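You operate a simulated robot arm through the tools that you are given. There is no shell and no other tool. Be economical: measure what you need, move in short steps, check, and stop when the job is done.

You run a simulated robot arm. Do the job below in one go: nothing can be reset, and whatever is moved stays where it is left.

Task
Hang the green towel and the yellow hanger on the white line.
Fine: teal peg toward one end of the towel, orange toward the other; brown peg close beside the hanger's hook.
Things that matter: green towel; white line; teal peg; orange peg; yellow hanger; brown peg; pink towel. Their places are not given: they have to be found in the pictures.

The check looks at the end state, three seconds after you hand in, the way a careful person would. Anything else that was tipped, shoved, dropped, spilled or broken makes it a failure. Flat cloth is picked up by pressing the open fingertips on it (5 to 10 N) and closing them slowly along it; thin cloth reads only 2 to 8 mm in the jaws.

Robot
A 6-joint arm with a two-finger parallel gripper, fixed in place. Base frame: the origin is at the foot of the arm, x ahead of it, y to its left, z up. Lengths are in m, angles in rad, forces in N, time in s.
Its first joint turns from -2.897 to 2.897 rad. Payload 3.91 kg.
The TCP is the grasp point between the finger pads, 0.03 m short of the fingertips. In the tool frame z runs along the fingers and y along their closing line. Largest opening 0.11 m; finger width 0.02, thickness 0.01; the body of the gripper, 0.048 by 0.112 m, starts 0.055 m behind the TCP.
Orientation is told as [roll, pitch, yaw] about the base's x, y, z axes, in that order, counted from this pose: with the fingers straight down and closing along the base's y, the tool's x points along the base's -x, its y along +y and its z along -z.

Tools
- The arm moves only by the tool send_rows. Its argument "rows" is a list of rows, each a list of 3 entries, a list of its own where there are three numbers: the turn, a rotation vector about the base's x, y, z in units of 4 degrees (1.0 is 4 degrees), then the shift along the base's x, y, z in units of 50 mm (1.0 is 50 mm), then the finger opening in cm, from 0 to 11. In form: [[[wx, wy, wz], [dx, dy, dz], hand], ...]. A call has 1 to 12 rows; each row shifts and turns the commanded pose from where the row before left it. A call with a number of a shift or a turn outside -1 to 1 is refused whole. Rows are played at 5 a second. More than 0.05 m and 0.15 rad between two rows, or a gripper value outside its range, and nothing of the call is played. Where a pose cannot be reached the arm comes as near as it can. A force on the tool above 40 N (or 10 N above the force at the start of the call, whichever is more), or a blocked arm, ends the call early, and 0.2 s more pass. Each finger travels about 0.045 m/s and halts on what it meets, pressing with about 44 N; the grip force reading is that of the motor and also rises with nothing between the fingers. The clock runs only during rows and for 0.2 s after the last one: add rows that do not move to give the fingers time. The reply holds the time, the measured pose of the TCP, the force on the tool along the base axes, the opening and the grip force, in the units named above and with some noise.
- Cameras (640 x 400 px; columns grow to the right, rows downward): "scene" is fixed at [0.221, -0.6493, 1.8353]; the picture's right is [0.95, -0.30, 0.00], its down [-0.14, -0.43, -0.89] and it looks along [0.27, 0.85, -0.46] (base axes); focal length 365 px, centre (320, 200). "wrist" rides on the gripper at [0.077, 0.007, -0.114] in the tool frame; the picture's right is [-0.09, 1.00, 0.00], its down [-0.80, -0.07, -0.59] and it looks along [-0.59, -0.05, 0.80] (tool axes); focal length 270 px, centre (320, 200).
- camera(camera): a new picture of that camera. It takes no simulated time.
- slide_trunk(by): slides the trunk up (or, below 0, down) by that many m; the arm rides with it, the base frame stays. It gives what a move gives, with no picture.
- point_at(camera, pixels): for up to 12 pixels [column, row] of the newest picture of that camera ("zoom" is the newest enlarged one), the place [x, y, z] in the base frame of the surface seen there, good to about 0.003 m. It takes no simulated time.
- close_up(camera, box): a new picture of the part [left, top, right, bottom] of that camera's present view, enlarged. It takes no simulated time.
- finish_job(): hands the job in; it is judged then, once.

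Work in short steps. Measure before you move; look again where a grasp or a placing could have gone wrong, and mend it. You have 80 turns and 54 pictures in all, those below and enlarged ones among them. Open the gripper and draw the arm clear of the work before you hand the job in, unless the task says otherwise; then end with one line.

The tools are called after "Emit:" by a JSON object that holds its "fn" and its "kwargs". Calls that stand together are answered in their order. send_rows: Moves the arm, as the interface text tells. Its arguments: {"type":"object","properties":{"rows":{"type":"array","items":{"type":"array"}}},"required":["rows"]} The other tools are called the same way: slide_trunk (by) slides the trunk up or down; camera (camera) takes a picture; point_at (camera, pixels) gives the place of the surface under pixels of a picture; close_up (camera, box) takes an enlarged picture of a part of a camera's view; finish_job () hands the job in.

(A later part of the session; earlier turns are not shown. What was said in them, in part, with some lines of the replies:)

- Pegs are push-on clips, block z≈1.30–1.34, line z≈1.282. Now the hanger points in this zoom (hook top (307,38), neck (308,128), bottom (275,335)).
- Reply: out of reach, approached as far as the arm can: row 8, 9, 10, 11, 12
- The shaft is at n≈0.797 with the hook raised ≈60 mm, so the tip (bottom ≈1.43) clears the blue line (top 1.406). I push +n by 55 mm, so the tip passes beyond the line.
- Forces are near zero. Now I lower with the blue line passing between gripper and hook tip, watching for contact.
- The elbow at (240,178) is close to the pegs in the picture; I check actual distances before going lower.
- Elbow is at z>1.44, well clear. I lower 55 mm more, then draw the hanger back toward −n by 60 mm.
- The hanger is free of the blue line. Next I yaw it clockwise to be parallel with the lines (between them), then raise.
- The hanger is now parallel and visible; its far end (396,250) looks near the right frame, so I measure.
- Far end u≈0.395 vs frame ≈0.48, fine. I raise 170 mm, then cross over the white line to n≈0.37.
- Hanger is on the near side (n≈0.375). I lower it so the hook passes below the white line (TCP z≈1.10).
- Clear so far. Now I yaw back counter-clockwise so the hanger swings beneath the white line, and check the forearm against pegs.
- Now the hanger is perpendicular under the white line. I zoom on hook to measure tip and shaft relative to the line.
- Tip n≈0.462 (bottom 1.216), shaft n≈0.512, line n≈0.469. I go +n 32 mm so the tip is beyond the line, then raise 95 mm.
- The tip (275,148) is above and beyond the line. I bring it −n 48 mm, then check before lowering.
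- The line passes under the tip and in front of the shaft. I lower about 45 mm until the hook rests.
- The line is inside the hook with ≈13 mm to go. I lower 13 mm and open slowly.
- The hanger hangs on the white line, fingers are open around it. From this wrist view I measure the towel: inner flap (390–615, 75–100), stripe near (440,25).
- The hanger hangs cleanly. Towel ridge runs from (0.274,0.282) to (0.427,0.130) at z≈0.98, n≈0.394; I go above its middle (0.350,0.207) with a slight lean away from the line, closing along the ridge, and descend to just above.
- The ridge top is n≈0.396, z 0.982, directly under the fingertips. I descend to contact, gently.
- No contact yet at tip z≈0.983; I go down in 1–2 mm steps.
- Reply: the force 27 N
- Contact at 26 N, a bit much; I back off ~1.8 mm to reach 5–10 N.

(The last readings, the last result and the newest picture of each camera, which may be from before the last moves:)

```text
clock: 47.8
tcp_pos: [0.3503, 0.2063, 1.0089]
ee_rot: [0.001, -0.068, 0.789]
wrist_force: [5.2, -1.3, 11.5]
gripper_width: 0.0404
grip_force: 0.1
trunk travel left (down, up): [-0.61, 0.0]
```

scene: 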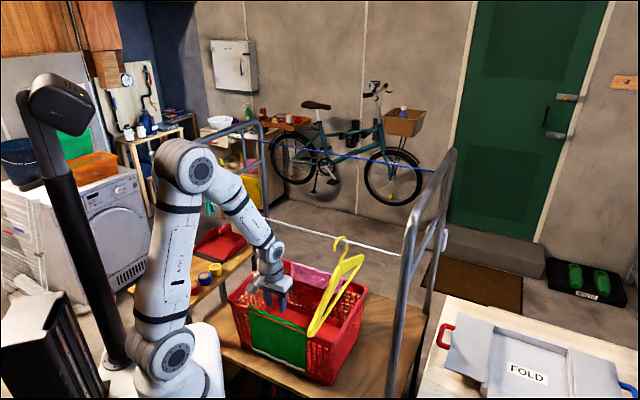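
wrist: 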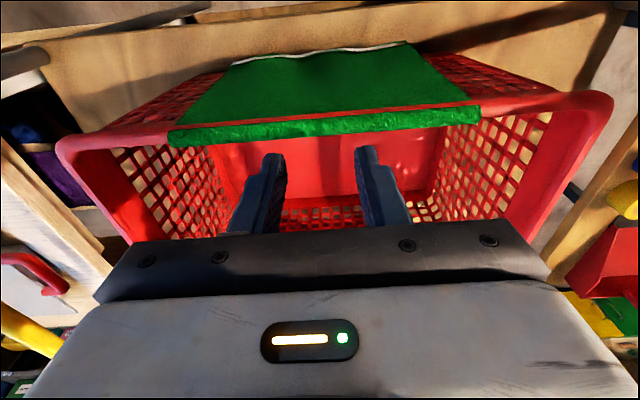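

11.5 N now; a touch higher, then I close slowly along the ridge.

Emit:
{"fn": "send_rows", "kwargs": {"rows": [[[0, 0, 0], [0, 0, 0.008], 4], [[0, 0, 0], [0, 0, 0], 3.6], [[0, 0, 0], [0, 0, 0], 3.2], [[0, 0, 0], [0, 0, 0], 2.8], [[0, 0, 0], [0, 0, 0], 2.4], [[0, 0, 0], [0, 0, 0], 2], [[0, 0, 0], [0, 0, 0], 1.6], [[0, 0, 0], [0, 0, 0], 1.2], [[0, 0, 0], [0, 0, 0], 0.8], [[0, 0, 0], [0, 0, 0], 0.4], [[0, 0, 0], [0, 0, 0], 0], [[0, 0, 0], [0, 0, 0], 0]]}}

Emit:
{"fn": "send_rows", "kwargs": {"rows": [[[0, 0, 0], [0, 0, 0], 0], [[0, 0, 0], [0, 0, 0], 0]]}}

Emit:
{"fn": "camera", "kwargs": {"camera": "wrist"}}

```text
clock: 50.4
tcp_pos: [0.3492, 0.2071, 1.0096]
ee_rot: [0.001, -0.069, 0.79]
wrist_force: [0.8, 0.2, -0.2]
gripper_width: 0.0001
grip_force: 37.9
trunk travel left (down, up): [-0.61, 0.0]
```

```text
clock: 51.0
tcp_pos: [0.3488, 0.2055, 1.008]
ee_rot: [0.001, -0.068, 0.79]
wrist_force: [0.2, -0.4, 0.1]
gripper_width: 0.0002
grip_force: 37.8
trunk travel left (down, up): [-0.61, 0.0]
```

```text
20 pictures are left
```

wrist: 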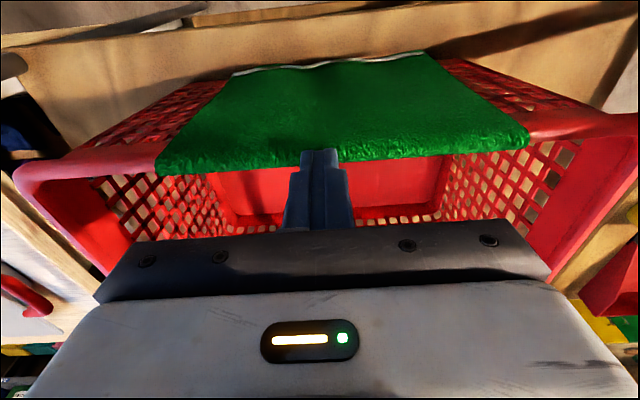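

The fingers closed empty: the tilt put only one edge on the rim. I measure the ridge again at this range.

Emit:
{"fn": "point_at", "kwargs": {"camera": "wrist", "pixels": [[270, 168], [270, 162], [270, 156], [270, 150], [370, 158], [370, 150], [370, 142], [370, 134], [318, 156], [318, 146]]}}

Emit:
{"fn": "send_rows", "kwargs": {"rows": [[[0, 0, 0], [0, 0, 0.4], 1], [[-0.35, 0.35, 0], [0, 0, 0.2], 4], [[-0.35, 0.35, 0], [-0.02, -0.02, 0], 4], [[0, 0, 0], [0, 0, 0], 4], [[0, 0, 0], [0, 0, 0], 4]]}}

```text
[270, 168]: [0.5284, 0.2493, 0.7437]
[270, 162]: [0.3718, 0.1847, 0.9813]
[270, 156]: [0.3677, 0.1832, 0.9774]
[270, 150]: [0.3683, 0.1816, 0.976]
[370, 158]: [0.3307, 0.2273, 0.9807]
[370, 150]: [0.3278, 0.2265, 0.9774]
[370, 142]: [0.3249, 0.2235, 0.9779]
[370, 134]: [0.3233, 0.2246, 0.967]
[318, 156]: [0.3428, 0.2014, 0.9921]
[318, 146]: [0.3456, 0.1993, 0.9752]
```

```text
clock: 52.2
tcp_pos: [0.3481, 0.2054, 1.0384]
ee_rot: [0.002, 0.002, 0.79]
wrist_force: [-0.7, -0.4, 0.6]
gripper_width: 0.0397
grip_force: 0.0
trunk travel left (down, up): [-0.61, 0.0]
```

Ridge top centre ≈ n 0.394. With the tool now vertical at n≈0.392, I descend to near contact.

Emit:
{"fn": "send_rows", "kwargs": {"rows": [[[0, 0, 0], [0.01, 0.01, -0.3], 4], [[0, 0, 0], [0, 0, -0.26], 4], [[0, 0, 0], [0, 0, -0.02], 4], [[0, 0, 0], [0, 0, 0], 4]]}}

```text
clock: 53.2
tcp_pos: [0.3496, 0.2057, 1.0093]
ee_rot: [0.003, 0.001, 0.789]
wrist_force: [-0.1, 1.0, -0.2]
gripper_width: 0.0399
grip_force: 0.0
trunk travel left (down, up): [-0.61, 0.0]
```

Emit:
{"fn": "send_rows", "kwargs": {"rows": [[[0, 0, 0], [0, 0, -0.035], 4], [[0, 0, 0], [0, 0, 0], 4]]}}

```text
clock: 53.8
tcp_pos: [0.3493, 0.2059, 1.0095]
ee_rot: [0.001, 0.0, 0.789]
wrist_force: [-1.6, -0.6, 2.1]
gripper_width: 0.0402
grip_force: 0.2
trunk travel left (down, up): [-0.61, 0.0]
```

2 N contact. I press 1 mm more and close slowly in the same call, keeping a light downward feed.

Emit:
{"fn": "send_rows", "kwargs": {"rows": [[[0, 0, 0], [0, 0, -0.016], 4], [[0, 0, 0], [0, 0, 0], 4]]}}

```text
clock: 54.4
tcp_pos: [0.3487, 0.2067, 1.0079]
ee_rot: [0.0, -0.004, 0.787]
wrist_force: [-0.9, -0.2, 19.7]
gripper_width: 0.0402
grip_force: 0.6
trunk travel left (down, up): [-0.61, 0.0]
```

19.7 N; I ease 0.4 mm and close slowly in small increments, checking force partway.

Emit:
{"fn": "send_rows", "kwargs": {"rows": [[[0, 0, 0], [0, 0, -0.0], 3.8], [[0, 0, 0], [0, 0, 0.006], 3.6], [[0, 0, 0], [0, 0, 0], 3.4], [[0, 0, 0], [0, 0, 0], 3.2], [[0, 0, 0], [0, 0, 0], 3.0]]}}

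```text
clock: 55.6
tcp_pos: [0.3488, 0.2064, 1.0085]
ee_rot: [-0.001, 0.0, 0.788]
wrist_force: [1.4, 1.7, 32.8]
gripper_width: 0.0399
grip_force: 10.1
trunk travel left (down, up): [-0.61, 0.0]
```

The fingers are held by friction (still 39.9 mm open, 33 N); I ease up so they can slide.

Emit:
{"fn": "send_rows", "kwargs": {"rows": [[[0, 0, 0], [0, 0, 0.012], 3.0], [[0, 0, 0], [0, 0, 0.012], 2.8], [[0, 0, 0], [0, 0, 0], 2.6]]}}

```text
clock: 56.4
tcp_pos: [0.3474, 0.2054, 1.0082]
ee_rot: [-0.001, 0.002, 0.789]
wrist_force: [-1.1, 2.3, 16.2]
gripper_width: 0.032
grip_force: 6.0
trunk travel left (down, up): [-0.61, 0.0]
```

Now sliding inward (32 mm) under 16 N; I ease slightly and continue closing.

Emit:
{"fn": "send_rows", "kwargs": {"rows": [[[0, 0, 0], [0, 0, 0.008], 2.4], [[0, 0, 0], [0, 0, 0], 2.1], [[0, 0, 0], [0, 0, 0], 1.8], [[0, 0, 0], [0, 0, 0], 1.5]]}}

```text
clock: 57.4
tcp_pos: [0.3486, 0.2052, 1.0089]
ee_rot: [0.002, 0.003, 0.789]
wrist_force: [0.3, 0.2, 0.5]
gripper_width: 0.0152
grip_force: 0.1
trunk travel left (down, up): [-0.61, 0.0]
```

Force dropped to zero with fingers at 15 mm; I look at whether cloth is bunched between them.

Emit:
{"fn": "close_up", "kwargs": {"camera": "wrist", "box": [220, 90, 420, 215]}}

```text
3.20 times, centred on (320, 152) of wrist
```

zoom: 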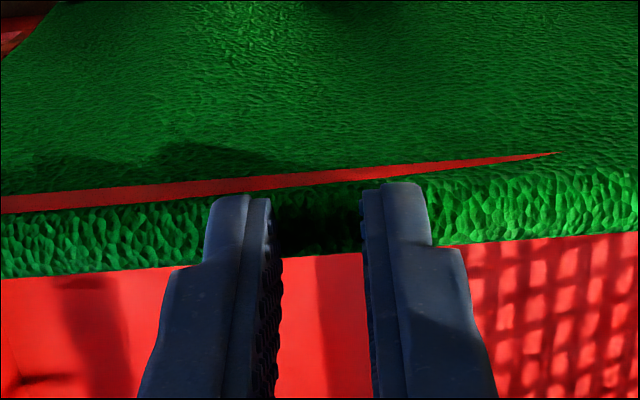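

Fingers sit fully on the ridge band but it isn't bunched: contact was lost. I re-press at this opening and watch the force.

Emit:
{"fn": "send_rows", "kwargs": {"rows": [[[0, 0, 0], [0, 0, 0], 2.5], [[0, 0, 0], [0, 0, 0], 2.5], [[0, 0, 0], [0, 0, -0.012], 2.5], [[0, 0, 0], [0, 0, 0], 2.5]]}}

```text
clock: 58.4
tcp_pos: [0.3498, 0.206, 1.0081]
ee_rot: [0.003, 0.0, 0.79]
wrist_force: [0.5, 0.9, 0.8]
gripper_width: 0.025
grip_force: 0.3
trunk travel left (down, up): [-0.61, 0.0]
```

Emit:
{"fn": "send_rows", "kwargs": {"rows": [[[0, 0, 0], [0, 0, -0.012], 2.5], [[0, 0, 0], [0, 0, 0], 2.5]]}}

```text
clock: 59.0
tcp_pos: [0.3479, 0.2056, 1.0075]
ee_rot: [0.001, -0.003, 0.789]
wrist_force: [0.3, 0.3, 14.9]
gripper_width: 0.0249
grip_force: 0.3
trunk travel left (down, up): [-0.61, 0.0]
```

15 N; slight ease then close slowly.

Emit:
{"fn": "send_rows", "kwargs": {"rows": [[[0, 0, 0], [0, 0, 0.003], 2.3], [[0, 0, 0], [0, 0, 0], 2.1], [[0, 0, 0], [0, 0, 0], 1.9]]}}

```text
clock: 59.8
tcp_pos: [0.3477, 0.207, 1.0075]
ee_rot: [0.0, 0.001, 0.788]
wrist_force: [-0.8, 3.7, 13.1]
gripper_width: 0.0229
grip_force: 3.6
trunk travel left (down, up): [-0.61, 0.0]
```

Moving under load (22.9 mm, 13 N). Continue closing with the pressure held.

Emit:
{"fn": "send_rows", "kwargs": {"rows": [[[0, 0, 0], [0, 0, 0], 1.7], [[0, 0, 0], [0, 0, 0], 1.5], [[0, 0, 0], [0, 0, 0], 1.3]]}}

```text
clock: 60.6
tcp_pos: [0.3472, 0.2061, 1.0084]
ee_rot: [0.0, 0.001, 0.788]
wrist_force: [-3.3, 3.7, 14.3]
gripper_width: 0.0173
grip_force: 4.6
trunk travel left (down, up): [-0.61, 0.0]
```

Emit:
{"fn": "send_rows", "kwargs": {"rows": [[[0, 0, 0], [0, 0, 0], 1.1], [[0, 0, 0], [0, 0, 0], 0.9], [[0, 0, 0], [0, 0, 0], 0.7], [[0, 0, 0], [0, 0, 0], 0.5]]}}

```text
clock: 61.6
tcp_pos: [0.3478, 0.2065, 1.0091]
ee_rot: [0.0, 0.0, 0.79]
wrist_force: [-5.5, 4.6, 12.2]
gripper_width: 0.0093
grip_force: 4.4
trunk travel left (down, up): [-0.61, 0.0]
```

Emit:
{"fn": "send_rows", "kwargs": {"rows": [[[0, 0, 0], [0, 0, 0], 0.3], [[0, 0, 0], [0, 0, 0], 0.1], [[0, 0, 0], [0, 0, 0], 0], [[0, 0, 0], [0, 0, 0], 0], [[0, 0, 0], [0, 0, 0], 0]]}}

```text
clock: 62.8
tcp_pos: [0.3486, 0.206, 1.0073]
ee_rot: [0.001, 0.001, 0.788]
wrist_force: [-2.0, 0.1, 12.5]
gripper_width: 0.0003
grip_force: 37.7
trunk travel left (down, up): [-0.61, 0.0]
```

Closed empty again (0.3 mm). I look at what the cloth did.

Emit:
{"fn": "camera", "kwargs": {"camera": "wrist"}}

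```text
18 pictures are left
```

wrist: 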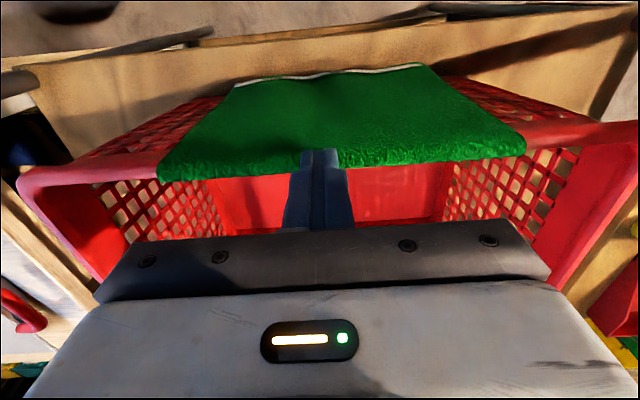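

The cloth stayed put; too much load likely went straight into the rim. I retry with a wider opening (60 mm) and lighter pressure.

Emit:
{"fn": "send_rows", "kwargs": {"rows": [[[0, 0, 0], [0, 0, 0.2], 0], [[0, 0, 0], [0, 0, 0], 3], [[0, 0, 0], [0, 0, 0], 6], [[0, 0, 0], [0, 0, 0], 6], [[0, 0, 0], [0, 0, 0], 6], [[0, 0, 0], [0, 0, -0.16], 6], [[0, 0, 0], [0, 0, -0.03], 6], [[0, 0, 0], [0, 0, 0], 6]]}}

```text
clock: 64.6
tcp_pos: [0.3498, 0.2056, 1.007]
ee_rot: [0.0, -0.001, 0.789]
wrist_force: [1.3, 0.0, 6.4]
gripper_width: 0.0594
grip_force: 0.0
trunk travel left (down, up): [-0.61, 0.0]
```

6.4 N at 60 mm: good. I close slowly (3 mm per row) from here.

Emit:
{"fn": "send_rows", "kwargs": {"rows": [[[0, 0, 0], [0, 0, 0], 5.7], [[0, 0, 0], [0, 0, 0], 5.4], [[0, 0, 0], [0, 0, 0], 5.1], [[0, 0, 0], [0, 0, 0], 4.8], [[0, 0, 0], [0, 0, 0], 4.5], [[0, 0, 0], [0, 0, 0], 4.2]]}}

```text
clock: 66.0
tcp_pos: [0.3491, 0.206, 1.0079]
ee_rot: [-0.001, 0.0, 0.788]
wrist_force: [0.3, -0.5, 10.6]
gripper_width: 0.045
grip_force: 3.3
trunk travel left (down, up): [-0.61, 0.0]
```

Emit:
{"fn": "send_rows", "kwargs": {"rows": [[[0, 0, 0], [0, 0, 0.002], 3.9], [[0, 0, 0], [0, 0, 0], 3.6], [[0, 0, 0], [0, 0, 0], 3.3], [[0, 0, 0], [0, 0, 0], 3.0], [[0, 0, 0], [0, 0, 0], 2.7], [[0, 0, 0], [0, 0, 0], 2.4]]}}

Emit:
{"fn": "close_up", "kwargs": {"camera": "wrist", "box": [220, 90, 420, 215]}}

```text
clock: 67.4
tcp_pos: [0.3492, 0.2065, 1.0089]
ee_rot: [0.002, -0.002, 0.789]
wrist_force: [-0.5, -1.2, 6.3]
gripper_width: 0.0262
grip_force: 2.0
trunk travel left (down, up): [-0.61, 0.0]
```

```text
3.20 times, centred on (320, 152) of wrist
```

zoom: 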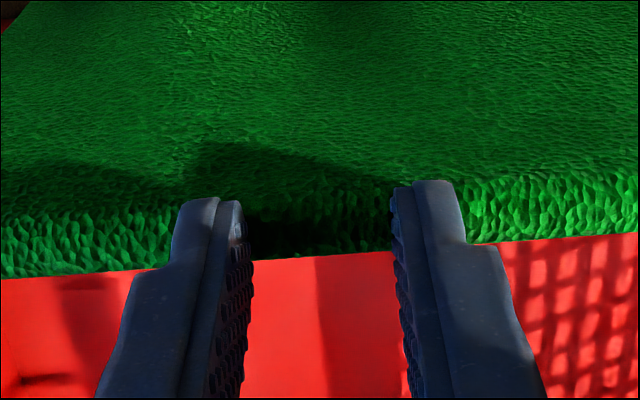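

Pressure is right (6.3 N) and the cloth looks slightly raised between the fingers. I continue to close.

Emit:
{"fn": "send_rows", "kwargs": {"rows": [[[0, 0, 0], [0, 0, -0.002], 2.1], [[0, 0, 0], [0, 0, 0], 1.8], [[0, 0, 0], [0, 0, 0], 1.5], [[0, 0, 0], [0, 0, 0], 1.2], [[0, 0, 0], [0, 0, 0], 0.9], [[0, 0, 0], [0, 0, 0], 0.6], [[0, 0, 0], [0, 0, 0], 0.3], [[0, 0, 0], [0, 0, 0], 0], [[0, 0, 0], [0, 0, 0], 0]]}}

```text
clock: 69.4
tcp_pos: [0.3483, 0.2056, 1.0086]
ee_rot: [0.002, 0.001, 0.789]
wrist_force: [0.8, -1.3, 9.2]
gripper_width: 0.0
grip_force: 37.2
trunk travel left (down, up): [-0.61, 0.0]
```

The rim-backed pinch fails by friction. New approach: pinch the free-hanging outer flap just below the rim, with fingers tilted ≈22° toward it so the slack cloth bulges between them. I raise, tilt, back off to n≈0.33, and descend to z≈0.94.

Emit:
{"fn": "send_rows", "kwargs": {"rows": [[[0, 0, 0], [0, 0, 0.6], 0], [[0, 0, 0], [0, 0, 0.7], 3], [[0.7, -0.7, 0], [-0.17, -0.17, 0], 5], [[0.7, -0.7, 0], [-0.17, -0.17, 0], 5], [[0.7, -0.7, 0], [-0.17, -0.17, 0], 5], [[0.7, -0.7, 0], [-0.17, -0.17, 0], 5], [[0.7, -0.7, 0], [-0.17, -0.17, 0], 5], [[0.4, -0.4, 0], [-0.05, -0.05, 0], 5], [[0, 0, 0], [0, 0, -0.8], 5], [[0, 0, 0], [0, 0, -0.9], 5], [[0, 0, 0], [0, 0, -0.9], 5], [[0, 0, 0], [0, 0, 0], 5]]}}

Emit:
{"fn": "camera", "kwargs": {"camera": "wrist"}}

```text
clock: 71.7
tcp_pos: [0.3488, 0.2013, 1.0056]
ee_rot: [0.042, -0.334, 0.922]
wrist_force: [-3.5, -17.8, 46.1]
gripper_width: 0.0498
grip_force: 0.0
out of reach, approached as far as the arm can: row 6, 7, 8, 9, 10
trunk travel left (down, up): [-0.61, 0.0]
stopped in row 11: the force on the tool passed its limit (the readings are from after the stop); the commanded pose is now the measured one
```

```text
16 pictures are left
```

wrist: 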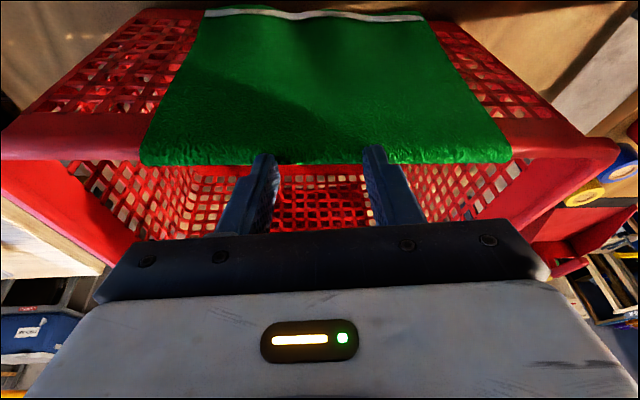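

The inner reach limit blocked that and the tool pushed on the rim; I lift off at once, level the tool, and turn the gripper so it closes across the rim (yaw −45°), staying above the ridge.

Emit:
{"fn": "send_rows", "kwargs": {"rows": [[[0, 0, 0], [0, 0, 0.5], 5], [[0, 0, 0], [0, 0, 0.7], 5], [[0, 0, 0], [0, 0, 0.7], 5], [[-0.835, 0.482, 0], [0, 0.03, 0], 5], [[-0.835, 0.482, 0], [0, 0.03, 0], 5], [[-0.835, 0.482, 0], [0, 0.03, 0], 5], [[-0.835, 0.482, 0], [0, 0.03, 0], 5], [[-0.835, 0.482, 0], [0, 0, 0], 5], [[0, 0, -1], [0, 0, 0], 5], [[0, 0, -1], [0, 0, 0], 5], [[0, 0, -1], [0, 0, 0], 5], [[0, 0, -1], [0, 0, 0], 5]]}}

Emit:
{"fn": "send_rows", "kwargs": {"rows": [[[0, 0, -1], [0, 0, 0], 5], [[0, 0, -1], [0, 0, 0], 5], [[0, 0, -1], [0, 0, 0], 5], [[0, 0, -1], [0, 0, 0], 5], [[0, 0, -1], [0, 0, 0], 5], [[0, 0, -1], [0, 0, 0], 5], [[0, 0, -1], [0, 0, 0], 5], [[0, 0, -1], [0, 0, 0], 5], [[0, 0, -1], [0, 0, 0], 5], [[0, 0, -1], [0, 0, 0], 5], [[0, 0, -1], [0, 0, 0], 5], [[0, 0, -1], [0, 0, 0], 5]]}}

Emit:
{"fn": "send_rows", "kwargs": {"rows": [[[0, 0, -1], [0, 0, 0], 4], [[0, 0, -1], [0, 0, 0], 4], [[0, 0, -1], [0, 0, 0], 4], [[0, 0, -1], [0, 0, 0], 4], [[0, 0, -1], [0, 0, 0], 4], [[0, 0, -1], [0, 0, 0], 4], [[0, 0, -1], [0, 0, 0], 4], [[0, 0, -0.4], [0, 0, 0], 4], [[0, 0, 0], [0, 0, 0], 4]]}}

Emit:
{"fn": "camera", "kwargs": {"camera": "wrist"}}

```text
clock: 74.3
tcp_pos: [0.3503, 0.2089, 1.0977]
ee_rot: [0.005, 0.006, 0.651]
wrist_force: [0.2, -0.4, 0.4]
gripper_width: 0.0502
grip_force: 0.1
trunk travel left (down, up): [-0.61, 0.0]
```

```text
clock: 76.9
tcp_pos: [0.3496, 0.2087, 1.0986]
ee_rot: [0.006, 0.008, -0.187]
wrist_force: [0.1, 0.7, 0.5]
gripper_width: 0.0501
grip_force: 0.1
trunk travel left (down, up): [-0.61, 0.0]
```

```text
clock: 78.9
tcp_pos: [0.3503, 0.2094, 1.098]
ee_rot: [0.006, 0.007, -0.701]
wrist_force: [0.6, 0.3, 0.5]
gripper_width: 0.04
grip_force: 0.0
trunk travel left (down, up): [-0.61, 0.0]
```

```text
15 pictures are left
```

wrist: 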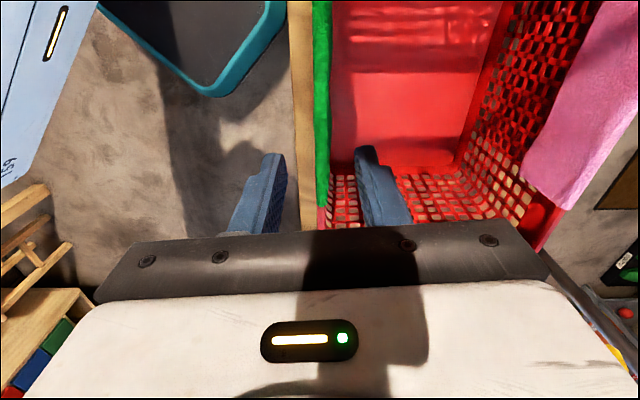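

Looking along the ridge: green band at x≈313–331, ends at y≈205. I measure its edges.

Emit:
{"fn": "point_at", "kwargs": {"camera": "wrist", "pixels": [[316, 150], [320, 150], [324, 150], [328, 150], [331, 150], [318, 60], [324, 60], [330, 60], [326, 200], [322, 215], [345, 190], [336, 100]]}}

```text
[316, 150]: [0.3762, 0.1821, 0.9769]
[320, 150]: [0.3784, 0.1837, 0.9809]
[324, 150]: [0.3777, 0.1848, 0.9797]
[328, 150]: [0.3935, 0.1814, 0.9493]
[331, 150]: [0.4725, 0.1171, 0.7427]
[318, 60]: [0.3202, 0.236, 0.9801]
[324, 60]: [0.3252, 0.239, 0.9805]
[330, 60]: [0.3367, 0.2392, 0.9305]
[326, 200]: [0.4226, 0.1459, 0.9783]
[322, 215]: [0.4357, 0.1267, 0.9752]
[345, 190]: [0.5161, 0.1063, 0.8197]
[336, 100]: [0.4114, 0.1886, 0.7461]
```

Towel+rim spans n≈0.387–0.407; inner flap hangs at n≈0.407 down past z 0.93. I straddle it: finish the yaw, descend to TCP z≈0.985, and close gently to feel the width.

Emit:
{"fn": "send_rows", "kwargs": {"rows": [[[0, 0, -1], [0.01, 0.01, -0.4], 4.5], [[0, 0, -0.2], [0, 0, -0.5], 4.5], [[0, 0, 0], [0, 0, -0.5], 4.5], [[0, 0, 0], [0, 0, -0.5], 4.5], [[0, 0, 0], [0, 0, -0.36], 4.5], [[0, 0, 0], [0, 0, 0], 4], [[0, 0, 0], [0, 0, 0], 3.5], [[0, 0, 0], [0, 0, 0], 3], [[0, 0, 0], [0, 0, 0], 2.5], [[0, 0, 0], [0, 0, 0], 2.1], [[0, 0, 0], [0, 0, 0], 1.7], [[0, 0, 0], [0, 0, 0], 1.7]]}}

```text
clock: 81.5
tcp_pos: [0.3513, 0.2093, 0.9848]
ee_rot: [0.004, 0.005, -0.785]
wrist_force: [0.4, 1.4, -0.3]
gripper_width: 0.0171
grip_force: 0.1
trunk travel left (down, up): [-0.61, 0.0]
```

No squeeze yet at 17 mm. I close further in 1–2 mm steps.

Emit:
{"fn": "send_rows", "kwargs": {"rows": [[[0, 0, 0], [0, 0, 0], 1.5], [[0, 0, 0], [0, 0, 0], 1.3], [[0, 0, 0], [0, 0, 0], 1.1], [[0, 0, 0], [0, 0, 0], 0.9], [[0, 0, 0], [0, 0, 0], 0.9]]}}

```text
clock: 82.7
tcp_pos: [0.3514, 0.2097, 0.9842]
ee_rot: [0.006, 0.008, -0.784]
wrist_force: [0.7, 2.0, 0.6]
gripper_width: 0.0135
grip_force: 44.0
trunk travel left (down, up): [-0.61, 0.0]
```

Contact at 13.5 mm. I ease the squeeze to a light hold (command 12.8 mm) and slide upward 12 mm, watching the pull.

Emit:
{"fn": "send_rows", "kwargs": {"rows": [[[0, 0, 0], [0, 0, 0], 1.28], [[0, 0, 0], [0, 0, 0], 1.28], [[0, 0, 0], [0, 0, 0.08], 1.28], [[0, 0, 0], [0, 0, 0.08], 1.28], [[0, 0, 0], [0, 0, 0.08], 1.28]]}}

Emit:
{"fn": "close_up", "kwargs": {"camera": "wrist", "box": [240, 60, 420, 240]}}

```text
clock: 83.9
tcp_pos: [0.3502, 0.2082, 0.9963]
ee_rot: [0.003, 0.006, -0.786]
wrist_force: [0.2, 0.2, 0.5]
gripper_width: 0.014
grip_force: 4.8
trunk travel left (down, up): [-0.61, 0.0]
```

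```text
2.22 times, centred on (330, 150) of wrist
```

zoom: 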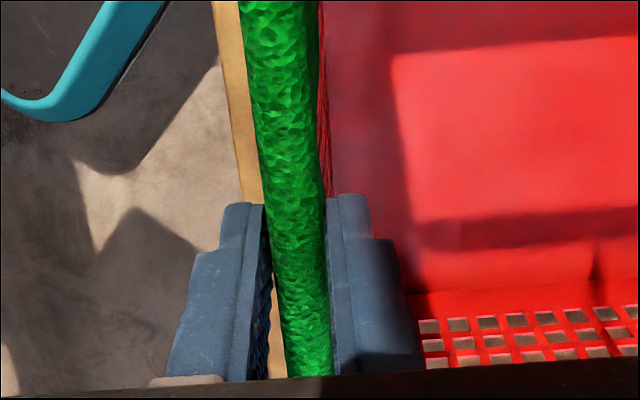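

Light grip (4.8 N) slides without dragging the basket. I continue upward with a slightly firmer squeeze and close fully as the tips leave the rim.

Emit:
{"fn": "send_rows", "kwargs": {"rows": [[[0, 0, 0], [0, 0, 0], 1.15], [[0, 0, 0], [0, 0, 0.08], 1.15], [[0, 0, 0], [0, 0, 0.08], 1.1], [[0, 0, 0], [0, 0, 0.06], 0.9], [[0, 0, 0], [0, 0, 0.06], 0.6], [[0, 0, 0], [0, 0, 0.04], 0], [[0, 0, 0], [0, 0, 0.04], 0], [[0, 0, 0], [0, 0, 0], 0], [[0, 0, 0], [0, 0, 0], 0]]}}

Emit:
{"fn": "close_up", "kwargs": {"camera": "wrist", "box": [240, 60, 420, 240]}}

```text
clock: 85.9
tcp_pos: [0.3514, 0.2106, 1.0149]
ee_rot: [0.004, 0.007, -0.784]
wrist_force: [0.3, 1.0, -1.1]
gripper_width: 0.0135
grip_force: 44.4
trunk travel left (down, up): [-0.61, 0.0]
```

```text
2.22 times, centred on (330, 150) of wrist
```

zoom: 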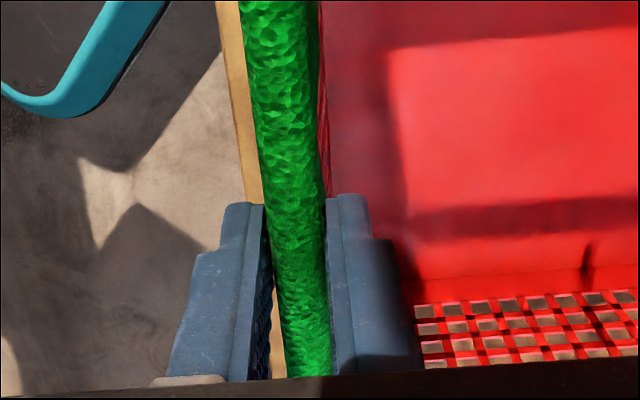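

Width stays 13.5 mm although the tips should be above the rim, so the basket may be lifting. I check rim height.

Emit:
{"fn": "point_at", "kwargs": {"camera": "zoom", "pixels": [[290, 150], [280, 50], [300, 250], [310, 330], [450, 350], [500, 100], [245, 180]]}}

Emit:
{"fn": "camera", "kwargs": {"camera": "scene"}}

```text
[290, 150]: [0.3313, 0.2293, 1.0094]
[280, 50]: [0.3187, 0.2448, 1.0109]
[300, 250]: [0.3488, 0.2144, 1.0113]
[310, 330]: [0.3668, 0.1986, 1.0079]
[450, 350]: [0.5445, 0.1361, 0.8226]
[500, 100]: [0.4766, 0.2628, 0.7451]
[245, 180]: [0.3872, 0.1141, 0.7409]
```

```text
12 pictures are left
```

scene: 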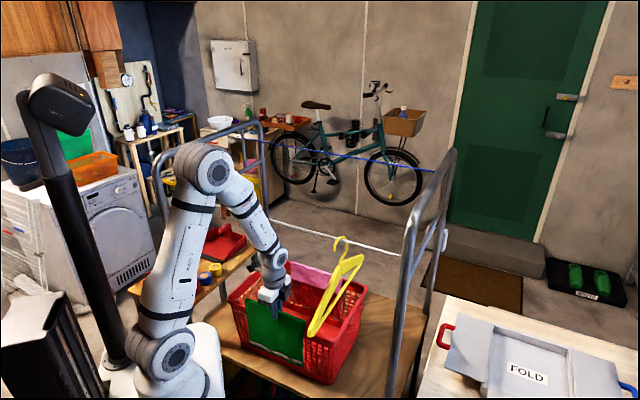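

The ridge is at z 1.010 all along (was 0.981) while the basket floor is unchanged; I zoom to see whether only the towel is rising.

Emit:
{"fn": "close_up", "kwargs": {"camera": "scene", "box": [215, 240, 375, 390]}}

```text
2.67 times, centred on (295, 315) of scene
```

zoom: 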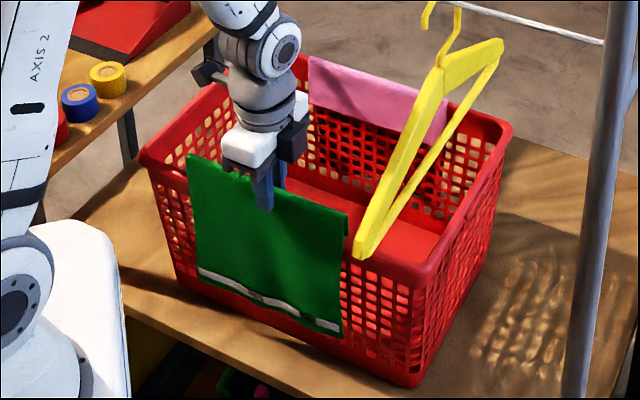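

Excellent: only the towel has risen, its ridge straight and held in the middle. I lift clear, back off slightly from the line, and raise it high.

Emit:
{"fn": "send_rows", "kwargs": {"rows": [[[0, 0, 0], [0, 0, 0.4], 0], [[0, 0, 0], [0, 0, 0.6], 0], [[0, 0, 0], [0, 0, 0.8], 0], [[0, 0, 0], [-0.17, -0.17, 0.2], 0], [[0, 0, 0], [-0.17, -0.17, 0.4], 0], [[0, 0, 0], [0, 0, 0.8], 0], [[0, 0, 0], [0, 0, 0.9], 0], [[0, 0, 0], [0, 0, 0.9], 0], [[0, 0, 0], [0, 0, 0.9], 0], [[0, 0, 0], [0, 0, 0.9], 0], [[0, 0, 0], [0, 0, 0.8], 0], [[0, 0, 0], [0, 0, 0], 0]]}}

Emit:
{"fn": "close_up", "kwargs": {"camera": "scene", "box": [190, 130, 370, 290]}}

```text
clock: 88.5
tcp_pos: [0.3372, 0.1913, 1.3928]
ee_rot: [0.003, 0.008, -0.785]
wrist_force: [0.0, 0.2, -0.5]
gripper_width: 0.0135
grip_force: 44.2
trunk travel left (down, up): [-0.61, 0.0]
```

```text
2.50 times, centred on (280, 210) of scene
```

zoom: 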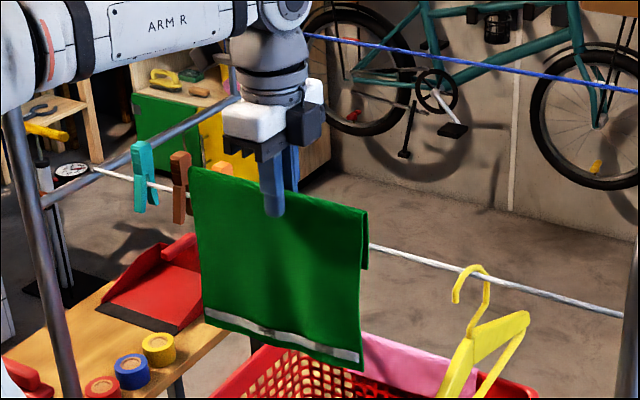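

The back flap shows at (366,215–270) and is short. I measure ridge, back flap bottom and line.

Emit:
{"fn": "point_at", "kwargs": {"camera": "zoom", "pixels": [[366, 264], [366, 235], [363, 214], [195, 175], [360, 355], [210, 305], [228, 170], [468, 270], [450, 263]]}}

```text
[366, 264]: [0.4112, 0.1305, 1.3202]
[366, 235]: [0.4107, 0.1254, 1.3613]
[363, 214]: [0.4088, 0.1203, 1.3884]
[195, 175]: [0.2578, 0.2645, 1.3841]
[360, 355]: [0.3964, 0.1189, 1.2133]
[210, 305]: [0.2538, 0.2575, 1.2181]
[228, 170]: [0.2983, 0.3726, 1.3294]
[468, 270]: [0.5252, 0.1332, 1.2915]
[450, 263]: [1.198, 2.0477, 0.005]
```

Back flap bottom z≈1.315 clears the line (1.288), front flap bottom ≈1.21 stays on the near side. I raise a little, move +n until the ridge is over the line, then lower partly.

Emit:
{"fn": "send_rows", "kwargs": {"rows": [[[0, 0, 0], [0, 0, 0.3], 0], [[0, 0, 0], [0.253, 0.196, 0], 0], [[0, 0, 0], [0.253, 0.196, 0], 0], [[0, 0, 0], [0.253, 0.196, 0], 0], [[0, 0, 0], [0.253, 0.196, 0], 0], [[0, 0, 0], [0.253, 0.196, 0], 0], [[0, 0, 0], [0.253, 0.196, 0], 0], [[0, 0, 0], [0, 0, 0], 0], [[0, 0, 0], [0, 0, -0.4], 0], [[0, 0, 0], [0, 0, -0.4], 0], [[0, 0, 0], [0, 0, -0.3], 0], [[0, 0, 0], [0, 0, 0], 0]]}}

Emit:
{"fn": "close_up", "kwargs": {"camera": "scene", "box": [200, 150, 360, 280]}}

```text
clock: 91.1
tcp_pos: [0.41, 0.252, 1.3556]
ee_rot: [0.007, 0.007, -0.786]
wrist_force: [3.4, 4.7, 0.0]
gripper_width: 0.0135
grip_force: 44.4
trunk travel left (down, up): [-0.61, 0.0]
```

```text
3.08 times, centred on (280, 215) of scene
```

zoom: 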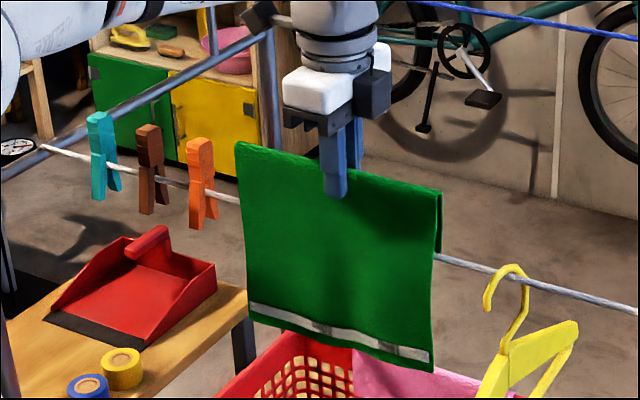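

A 5 N sideways force shows contact with the line. I check the right edge: back flap (438,200–252) versus line (445,260).

Emit:
{"fn": "close_up", "kwargs": {"camera": "scene", "box": [298, 192, 328, 222]}}

Emit:
{"fn": "point_at", "kwargs": {"camera": "zoom", "pixels": [[240, 60], [240, 200], [250, 120], [250, 200], [250, 260], [265, 240], [300, 280], [400, 300]]}}

```text
13.33 times, centred on (313, 207) of scene
```

zoom: 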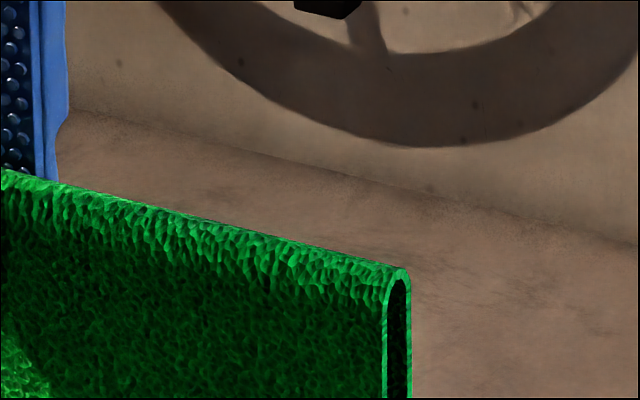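

```text
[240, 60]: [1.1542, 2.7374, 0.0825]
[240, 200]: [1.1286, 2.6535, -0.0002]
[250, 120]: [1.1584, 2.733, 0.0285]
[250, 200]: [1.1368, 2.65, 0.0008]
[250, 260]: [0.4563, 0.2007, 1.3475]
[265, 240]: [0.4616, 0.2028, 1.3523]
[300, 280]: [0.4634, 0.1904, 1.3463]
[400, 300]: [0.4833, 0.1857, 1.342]
```

The fold has a cavity, but I need the bottom of the back flap where the line emerges; I view slightly lower.

Emit:
{"fn": "close_up", "kwargs": {"camera": "scene", "box": [298, 212, 328, 242]}}

```text
13.33 times, centred on (313, 227) of scene
```

zoom: 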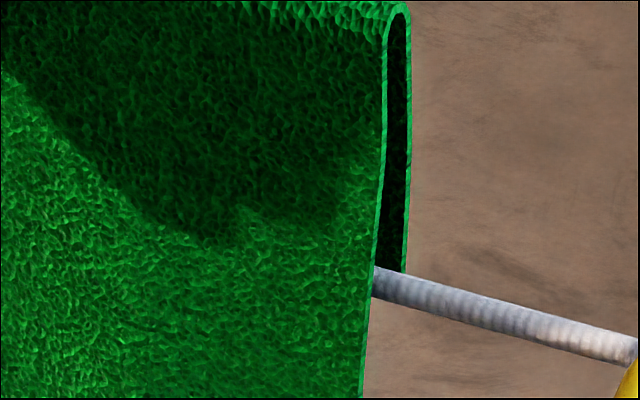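

The line runs between the front flap and the back flap as wanted. I shift +n 3 mm to relieve the side force and lower to TCP z≈1.323.

Emit:
{"fn": "send_rows", "kwargs": {"rows": [[[0, 0, 0], [0.042, 0.042, 0], 0], [[0, 0, 0], [0, 0, -0.15], 0], [[0, 0, 0], [0, 0, -0.15], 0], [[0, 0, 0], [0, 0, -0.15], 0], [[0, 0, 0], [0, 0, -0.18], 0], [[0, 0, 0], [0, 0, 0], 0]]}}

```text
clock: 92.5
tcp_pos: [0.411, 0.253, 1.3233]
ee_rot: [0.003, 0.007, -0.785]
wrist_force: [0.0, 0.8, -0.4]
gripper_width: 0.0135
grip_force: 44.1
trunk travel left (down, up): [-0.61, 0.0]
```

No contact force. I open slowly to let the towel settle on the line, then raise the gripper clear.

Emit:
{"fn": "send_rows", "kwargs": {"rows": [[[0, 0, 0], [0, 0, -0.04], 0], [[0, 0, 0], [0, 0, 0], 1.8], [[0, 0, 0], [0, 0, 0], 2.4], [[0, 0, 0], [0, 0, 0], 3], [[0, 0, 0], [0, 0, 0], 4], [[0, 0, 0], [0, 0, 0], 4], [[0, 0, 0], [0, 0, 0.4], 4], [[0, 0, 0], [0, 0, 0.6], 4], [[0, 0, 0], [0, 0, 0.7], 4], [[0, 0, 0], [0, 0, 0.4], 4], [[0, 0, 0], [0, 0, 0], 4]]}}

Emit:
{"fn": "close_up", "kwargs": {"camera": "scene", "box": [190, 160, 370, 300]}}

```text
clock: 94.9
tcp_pos: [0.4133, 0.2547, 1.4257]
ee_rot: [0.003, 0.005, -0.785]
wrist_force: [0.8, -0.7, -0.9]
gripper_width: 0.0401
grip_force: 0.1
trunk travel left (down, up): [-0.61, 0.0]
```

```text
2.86 times, centred on (280, 230) of scene
```

zoom: 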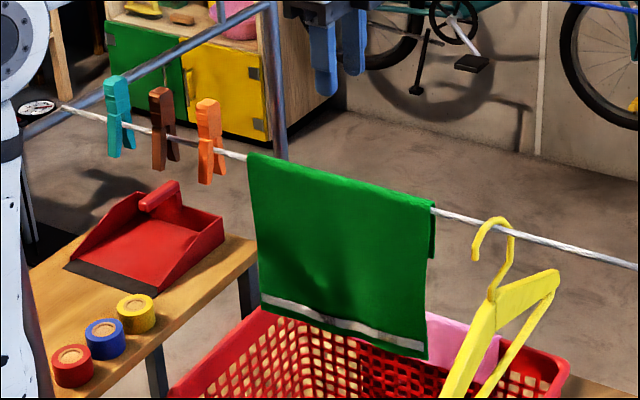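

The towel hangs neatly over the white line. Next the pegs: I measure pegs, towel ends and left frame, and go grip the orange peg at (0.295,0.368), TCP z≈1.33, then pull it up.

Emit:
{"fn": "point_at", "kwargs": {"camera": "zoom", "pixels": [[209, 115], [161, 105], [117, 90], [252, 158], [430, 205], [498, 228], [512, 245], [150, 72], [245, 20], [40, 127], [540, 236], [225, 153]]}}

Emit:
{"fn": "send_rows", "kwargs": {"rows": [[[0, 0, 0], [-0.592, 0.5685, 0], 5], [[0, 0, 0], [-0.592, 0.5685, 0], 5], [[0, 0, 0], [-0.592, 0.5685, 0], 5], [[0, 0, 0], [-0.592, 0.5685, 0], 5], [[0, 0, 0], [0, 0, -0.6], 5], [[0, 0, 0], [0, 0, -0.6], 5], [[0, 0, 0], [0, 0, -0.5], 5], [[0, 0, 0], [0, 0, -0.2], 5], [[0, 0, 0], [0, 0, 0], 3], [[0, 0, 0], [0, 0, 0], 1], [[0, 0, 0], [0, 0, 0], 0], [[0, 0, 0], [0, 0, 0], 0]]}}

Emit:
{"fn": "send_rows", "kwargs": {"rows": [[[0, 0, 0], [0, 0, 0.2], 0], [[0, 0, 0], [0, 0, 0.4], 0], [[0, 0, 0], [0, 0, 0.6], 0], [[0, 0, 0], [0, 0, 0.6], 0], [[0, 0, 0], [0, 0, 0], 0]]}}

```text
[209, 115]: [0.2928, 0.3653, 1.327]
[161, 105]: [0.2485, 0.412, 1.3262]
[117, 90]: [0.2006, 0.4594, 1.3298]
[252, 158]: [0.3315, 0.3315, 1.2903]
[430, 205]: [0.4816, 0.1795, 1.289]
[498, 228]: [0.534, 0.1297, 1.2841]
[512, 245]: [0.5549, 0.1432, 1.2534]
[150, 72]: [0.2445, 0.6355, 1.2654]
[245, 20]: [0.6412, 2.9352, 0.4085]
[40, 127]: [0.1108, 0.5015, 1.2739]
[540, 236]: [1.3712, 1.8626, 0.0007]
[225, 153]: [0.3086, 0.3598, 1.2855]
```

```text
clock: 97.5
tcp_pos: [0.2946, 0.3688, 1.3316]
ee_rot: [0.004, 0.006, -0.786]
wrist_force: [9.2, 9.4, 0.2]
gripper_width: 0.0202
grip_force: 44.1
trunk travel left (down, up): [-0.61, 0.0]
```

```text
clock: 98.7
tcp_pos: [0.2951, 0.367, 1.4203]
ee_rot: [0.006, 0.008, -0.785]
wrist_force: [-0.7, -0.1, -0.2]
gripper_width: 0.0204
grip_force: 44.2
trunk travel left (down, up): [-0.61, 0.0]
```

Orange peg gripped (20 mm) and pulled free. Towel spans u 0.00–0.214; I carry the peg to u≈0.185 and push it down over towel and line.

Emit:
{"fn": "send_rows", "kwargs": {"rows": [[[0, 0, 0], [0.672, -0.662, 0], 0], [[0, 0, 0], [0.672, -0.662, 0], 0], [[0, 0, 0], [0.672, -0.662, 0], 0], [[0, 0, 0], [0.672, -0.662, 0], 0], [[0, 0, 0], [0.672, -0.662, 0], 0], [[0, 0, 0], [0, 0, 0], 0], [[0, 0, 0], [0, 0, -0.5], 0], [[0, 0, 0], [0, 0, -0.5], 0], [[0, 0, 0], [0, 0, -0.4], 0], [[0, 0, 0], [0, 0, -0.2], 0], [[0, 0, 0], [0, 0, -0.14], 0], [[0, 0, 0], [0, 0, 0], 0]]}}

Emit:
{"fn": "close_up", "kwargs": {"camera": "scene", "box": [250, 170, 350, 260]}}

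```text
clock: 101.3
tcp_pos: [0.4637, 0.2031, 1.3347]
ee_rot: [0.004, 0.006, -0.785]
wrist_force: [6.3, 7.2, 5.9]
gripper_width: 0.0205
grip_force: 43.9
trunk travel left (down, up): [-0.61, 0.0]
```

```text
4.44 times, centred on (300, 215) of scene
```

zoom: 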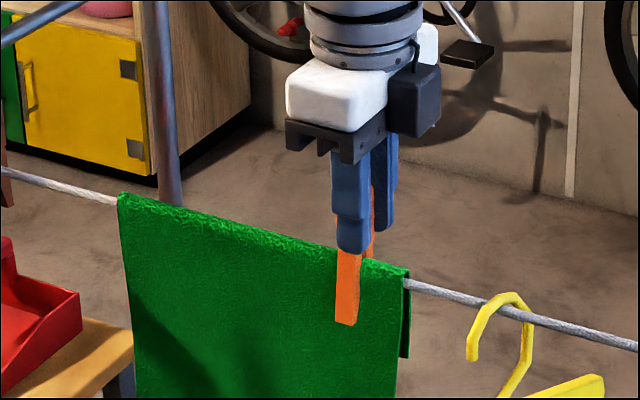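

The orange peg straddles towel and line near the right end (343,285). I release, and fetch the brown peg at (0.251,0.414) next, same orientation (camera clearance rules out the teal one in this yaw).

Emit:
{"fn": "send_rows", "kwargs": {"rows": [[[0, 0, 0], [0, 0, 0], 2.5], [[0, 0, 0], [0, 0, 0], 4], [[0, 0, 0], [0, 0, 0], 4.5], [[0, 0, 0], [0, 0, 0.5], 4.5], [[0, 0, 0], [0, 0, 0.7], 4.5], [[0, 0, 0], [0, 0, 0.7], 4.5], [[0, 0, 0], [-0.6066, 0.6026, 0], 4.5], [[0, 0, 0], [-0.6066, 0.6026, 0], 4.5], [[0, 0, 0], [-0.6066, 0.6026, 0], 4.5], [[0, 0, 0], [-0.6066, 0.6026, 0], 4.5], [[0, 0, 0], [-0.6066, 0.6026, 0], 4.5], [[0, 0, 0], [-0.6066, 0.6026, 0], 4.5]]}}

Emit:
{"fn": "send_rows", "kwargs": {"rows": [[[0, 0, 0], [-0.6066, 0.6026, 0], 4.5], [[0, 0, 0], [0, 0, 0], 4.5], [[0, 0, 0], [0, 0, -0.6], 4.5], [[0, 0, 0], [0, 0, -0.6], 4.5], [[0, 0, 0], [0, 0, -0.5], 4.5], [[0, 0, 0], [0, 0, -0.28], 4.5], [[0, 0, 0], [0, 0, 0], 4], [[0, 0, 0], [0, 0, 0], 2], [[0, 0, 0], [0, 0, 0], 0], [[0, 0, 0], [0, 0, 0], 0], [[0, 0, 0], [0, 0, 0], 0]]}}

Emit:
{"fn": "send_rows", "kwargs": {"rows": [[[0, 0, 0], [0, 0, 0.2], 0], [[0, 0, 0], [0, 0, 0.4], 0], [[0, 0, 0], [0, 0, 0.6], 0], [[0, 0, 0], [0, 0, 0.6], 0], [[0, 0, 0], [0, 0, 0], 0]]}}

```text
clock: 103.9
tcp_pos: [0.2794, 0.385, 1.4282]
ee_rot: [0.003, 0.006, -0.787]
wrist_force: [-1.4, -0.2, 0.0]
gripper_width: 0.045
grip_force: 0.1
trunk travel left (down, up): [-0.61, 0.0]
```

```text
clock: 106.3
tcp_pos: [0.252, 0.4136, 1.3293]
ee_rot: [0.005, 0.007, -0.784]
wrist_force: [7.6, 8.0, 0.0]
gripper_width: 0.0206
grip_force: 43.9
trunk travel left (down, up): [-0.61, 0.0]
```

```text
clock: 107.5
tcp_pos: [0.252, 0.4138, 1.4209]
ee_rot: [0.005, 0.007, -0.786]
wrist_force: [0.0, -0.8, 0.6]
gripper_width: 0.0207
grip_force: 44.1
trunk travel left (down, up): [-0.61, 0.0]
```

Brown peg is gripped. I raise further so it clears the placed orange peg, carry it to u≈0.26 beside the hook (u≈0.286), and push down.

Emit:
{"fn": "send_rows", "kwargs": {"rows": [[[0, 0, 0], [0, 0, 0.8], 0], [[0, 0, 0], [0.661, -0.6625, 0], 0], [[0, 0, 0], [0.661, -0.6625, 0], 0], [[0, 0, 0], [0.661, -0.6625, 0], 0], [[0, 0, 0], [0.661, -0.6625, 0], 0], [[0, 0, 0], [0.661, -0.6625, 0], 0], [[0, 0, 0], [0.661, -0.6625, 0], 0], [[0, 0, 0], [0.661, -0.6625, 0], 0], [[0, 0, 0], [0.661, -0.6625, 0], 0], [[0, 0, 0], [0, 0, 0], 0]]}}

Emit:
{"fn": "send_rows", "kwargs": {"rows": [[[0, 0, 0], [0, 0, -0.6], 0], [[0, 0, 0], [0, 0, -0.6], 0], [[0, 0, 0], [0, 0, -0.6], 0], [[0, 0, 0], [0, 0, -0.5], 0], [[0, 0, 0], [0, 0, -0.2], 0], [[0, 0, 0], [0, 0, -0.1], 0], [[0, 0, 0], [0, 0, 0], 0]]}}

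Emit:
{"fn": "close_up", "kwargs": {"camera": "scene", "box": [280, 180, 370, 270]}}

```text
clock: 109.7
tcp_pos: [0.5129, 0.1461, 1.4602]
ee_rot: [0.005, 0.006, -0.786]
wrist_force: [-0.1, 0.6, 1.1]
gripper_width: 0.0205
grip_force: 44.0
trunk travel left (down, up): [-0.61, 0.0]
```

```text
clock: 111.3
tcp_pos: [0.5156, 0.1491, 1.3296]
ee_rot: [0.005, 0.005, -0.786]
wrist_force: [12.7, 13.4, 15.2]
gripper_width: 0.0205
grip_force: 43.5
trunk travel left (down, up): [-0.61, 0.0]
```

```text
4.44 times, centred on (325, 225) of scene
```

zoom: 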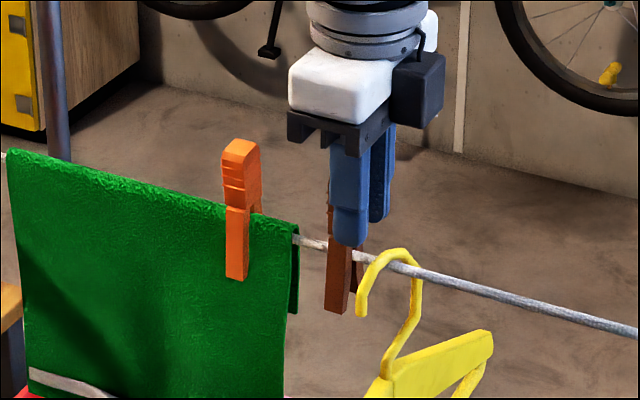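

Brown peg is seated right beside the hook. I release, raise, and move to the teal peg while turning back to yaw +45° (camera away from the left frame), then descend around it.

Emit:
{"fn": "send_rows", "kwargs": {"rows": [[[0, 0, 0], [0, 0, 0], 2.5], [[0, 0, 0], [0, 0, 0], 4], [[0, 0, 0], [0, 0, 0], 4], [[0, 0, 0], [0, 0, 0.5], 4], [[0, 0, 0], [0, 0, 0.7], 4], [[0, 0, 0], [0, 0, 0.8], 4], [[0, 0, 0.978], [-0.2716, 0.2722, 0], 4], [[0, 0, 0.978], [-0.2716, 0.2722, 0], 4], [[0, 0, 0.978], [-0.2716, 0.2722, 0], 4], [[0, 0, 0.978], [-0.2716, 0.2722, 0], 4], [[0, 0, 0.978], [-0.2716, 0.2722, 0], 4], [[0, 0, 0.978], [-0.2716, 0.2722, 0], 4]]}}

Emit:
{"fn": "send_rows", "kwargs": {"rows": [[[0, 0, 0.978], [-0.2716, 0.2722, 0], 4], [[0, 0, 0.978], [-0.2716, 0.2722, 0], 4], [[0, 0, 0.978], [-0.2716, 0.2722, 0], 4], [[0, 0, 0.978], [-0.2716, 0.2722, 0], 4], [[0, 0, 0.978], [-0.2716, 0.2722, 0], 4], [[0, 0, 0.978], [-0.2716, 0.2722, 0], 4], [[0, 0, 0.978], [-0.2716, 0.2722, 0], 4], [[0, 0, 0.978], [-0.2716, 0.2722, 0], 4], [[0, 0, 0.978], [-0.2716, 0.2722, 0], 4], [[0, 0, 0.978], [-0.2716, 0.2722, 0], 4], [[0, 0, 0.978], [-0.2716, 0.2722, 0], 4], [[0, 0, 0.978], [-0.2716, 0.2722, 0], 4]]}}

Emit:
{"fn": "send_rows", "kwargs": {"rows": [[[0, 0, 0.978], [-0.2716, 0.2722, 0], 4], [[0, 0, 0.978], [-0.2716, 0.2722, 0], 4], [[0, 0, 0.978], [-0.2716, 0.2722, 0], 4], [[0, 0, 0.978], [-0.2716, 0.2722, 0], 4], [[0, 0, 0.978], [-0.2716, 0.2722, 0], 4], [[0, 0, 0], [0, 0, 0], 4]]}}

Emit:
{"fn": "camera", "kwargs": {"camera": "scene"}}

```text
clock: 113.9
tcp_pos: [0.4318, 0.23, 1.4306]
ee_rot: [0.005, 0.007, -0.374]
wrist_force: [0.3, -0.3, 0.0]
gripper_width: 0.0399
grip_force: 0.2
trunk travel left (down, up): [-0.61, 0.0]
```

```text
clock: 116.5
tcp_pos: [0.2675, 0.393, 1.4305]
ee_rot: [0.004, 0.007, 0.444]
wrist_force: [-0.8, -0.7, -0.1]
gripper_width: 0.04
grip_force: 0.0
trunk travel left (down, up): [-0.61, 0.0]
```

```text
clock: 117.9
tcp_pos: [0.2008, 0.4592, 1.4311]
ee_rot: [0.005, 0.007, 0.786]
wrist_force: [0.2, 0.6, 0.2]
gripper_width: 0.0399
grip_force: 0.1
trunk travel left (down, up): [-0.61, 0.0]
```

```text
3 pictures are left
```

scene: 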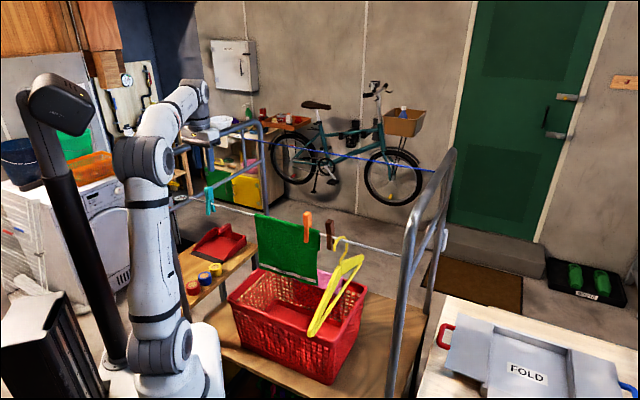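

All three items are well placed; the gripper is above the teal peg (210,200). I descend, grip it, and lift.

Emit:
{"fn": "send_rows", "kwargs": {"rows": [[[0, 0, 0], [0.02, 0.02, -0.5], 4], [[0, 0, 0], [0, 0, -0.6], 4], [[0, 0, 0], [0, 0, -0.6], 4], [[0, 0, 0], [0, 0, -0.3], 4], [[0, 0, 0], [0, 0, 0], 4], [[0, 0, 0], [0, 0, 0], 2], [[0, 0, 0], [0, 0, 0], 0], [[0, 0, 0], [0, 0, 0], 0], [[0, 0, 0], [0, 0, 0], 0]]}}

Emit:
{"fn": "send_rows", "kwargs": {"rows": [[[0, 0, 0], [0, 0, 0.2], 0], [[0, 0, 0], [0, 0, 0.4], 0], [[0, 0, 0], [0, 0, 0.6], 0], [[0, 0, 0], [0, 0, 0.7], 0], [[0, 0, 0], [0, 0, 0], 0]]}}

```text
clock: 119.9
tcp_pos: [0.2024, 0.4615, 1.3305]
ee_rot: [0.003, 0.008, 0.782]
wrist_force: [-1.2, 4.2, 0.5]
gripper_width: 0.0146
grip_force: 44.2
trunk travel left (down, up): [-0.61, 0.0]
```

```text
clock: 121.1
tcp_pos: [0.2042, 0.4611, 1.4255]
ee_rot: [0.002, 0.007, 0.785]
wrist_force: [0.4, 0.2, -0.5]
gripper_width: 0.0147
grip_force: 44.1
trunk travel left (down, up): [-0.61, 0.0]
5 turns are left
```

Teal peg held (14.7 mm). I carry it to u≈0.028 at the towel's left end and push it down.

Emit:
{"fn": "send_rows", "kwargs": {"rows": [[[0, 0, 0], [0.591, -0.595, 0], 0], [[0, 0, 0], [0.591, -0.595, 0], 0], [[0, 0, 0], [0.591, -0.595, 0], 0], [[0, 0, 0], [0.591, -0.595, 0], 0], [[0, 0, 0], [0.591, -0.595, 0], 0], [[0, 0, 0], [0, 0, 0], 0], [[0, 0, 0], [0, 0, -0.5], 0], [[0, 0, 0], [0, 0, -0.5], 0], [[0, 0, 0], [0, 0, -0.4], 0], [[0, 0, 0], [0, 0, -0.3], 0], [[0, 0, 0], [0, 0, -0.16], 0], [[0, 0, 0], [0, 0, 0], 0]]}}

Emit:
{"fn": "close_up", "kwargs": {"camera": "scene", "box": [220, 170, 340, 270]}}

```text
clock: 123.7
tcp_pos: [0.3506, 0.3125, 1.331]
ee_rot: [0.007, 0.007, 0.785]
wrist_force: [2.6, 3.5, 3.8]
gripper_width: 0.0143
grip_force: 43.8
trunk travel left (down, up): [-0.61, 0.0]
```

```text
4.00 times, centred on (280, 220) of scene
4 turns are left
```

zoom: 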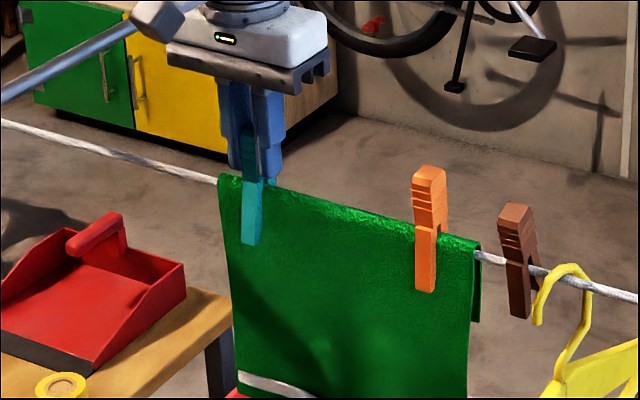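

Teal is seated on the left end of the towel. I open, raise straight up and draw the arm back toward the base.

Emit:
{"fn": "send_rows", "kwargs": {"rows": [[[0, 0, 0], [0, 0, 0], 2], [[0, 0, 0], [0, 0, 0], 3.5], [[0, 0, 0], [0, 0, 0], 3.5], [[0, 0, 0], [0, 0, 0.4], 3.5], [[0, 0, 0], [0, 0, 0.7], 3.5], [[0, 0, 0], [0, 0, 0.8], 3.5], [[0, 0, 0], [0, 0, 0.3], 3.5], [[0, 0, 0], [-0.4, -0.4, 0], 3.5], [[0, 0, 0], [-0.4, -0.4, 0], 3.5], [[0, 0, 0], [-0.4, -0.4, 0], 3.5], [[0, 0, 0], [0, 0, 0], 3.5]]}}

Emit:
{"fn": "close_up", "kwargs": {"camera": "scene", "box": [200, 160, 400, 390]}}

```text
clock: 126.1
tcp_pos: [0.291, 0.2519, 1.4398]
ee_rot: [0.006, 0.008, 0.783]
wrist_force: [-0.2, 0.4, 0.7]
gripper_width: 0.0349
grip_force: 0.0
trunk travel left (down, up): [-0.61, 0.0]
```

```text
1.74 times, centred on (300, 275) of scene
3 turns are left
```

zoom: 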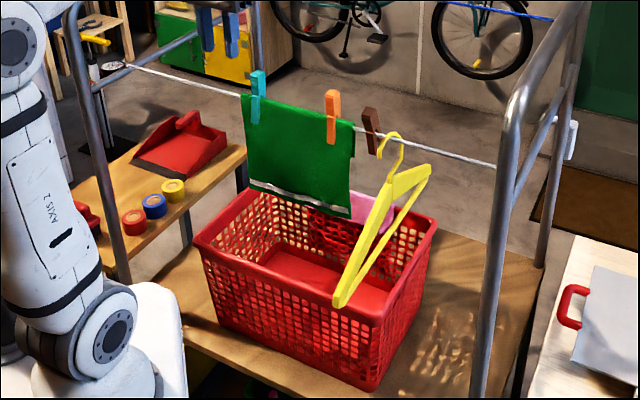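

The final picture shows the towel on the white line with teal and orange at its ends, the hanger hooked with brown close beside the hook, and the pink towel and basket in place. I hand in.

Emit:
{"fn": "finish_job", "kwargs": {}}

```text
The job is handed in.
```

The green towel hangs on the white line with the teal peg toward its left end and the orange peg toward its right, and the yellow hanger hangs on the same line with the brown peg close beside its hook; the arm is drawn clear with the gripper open.
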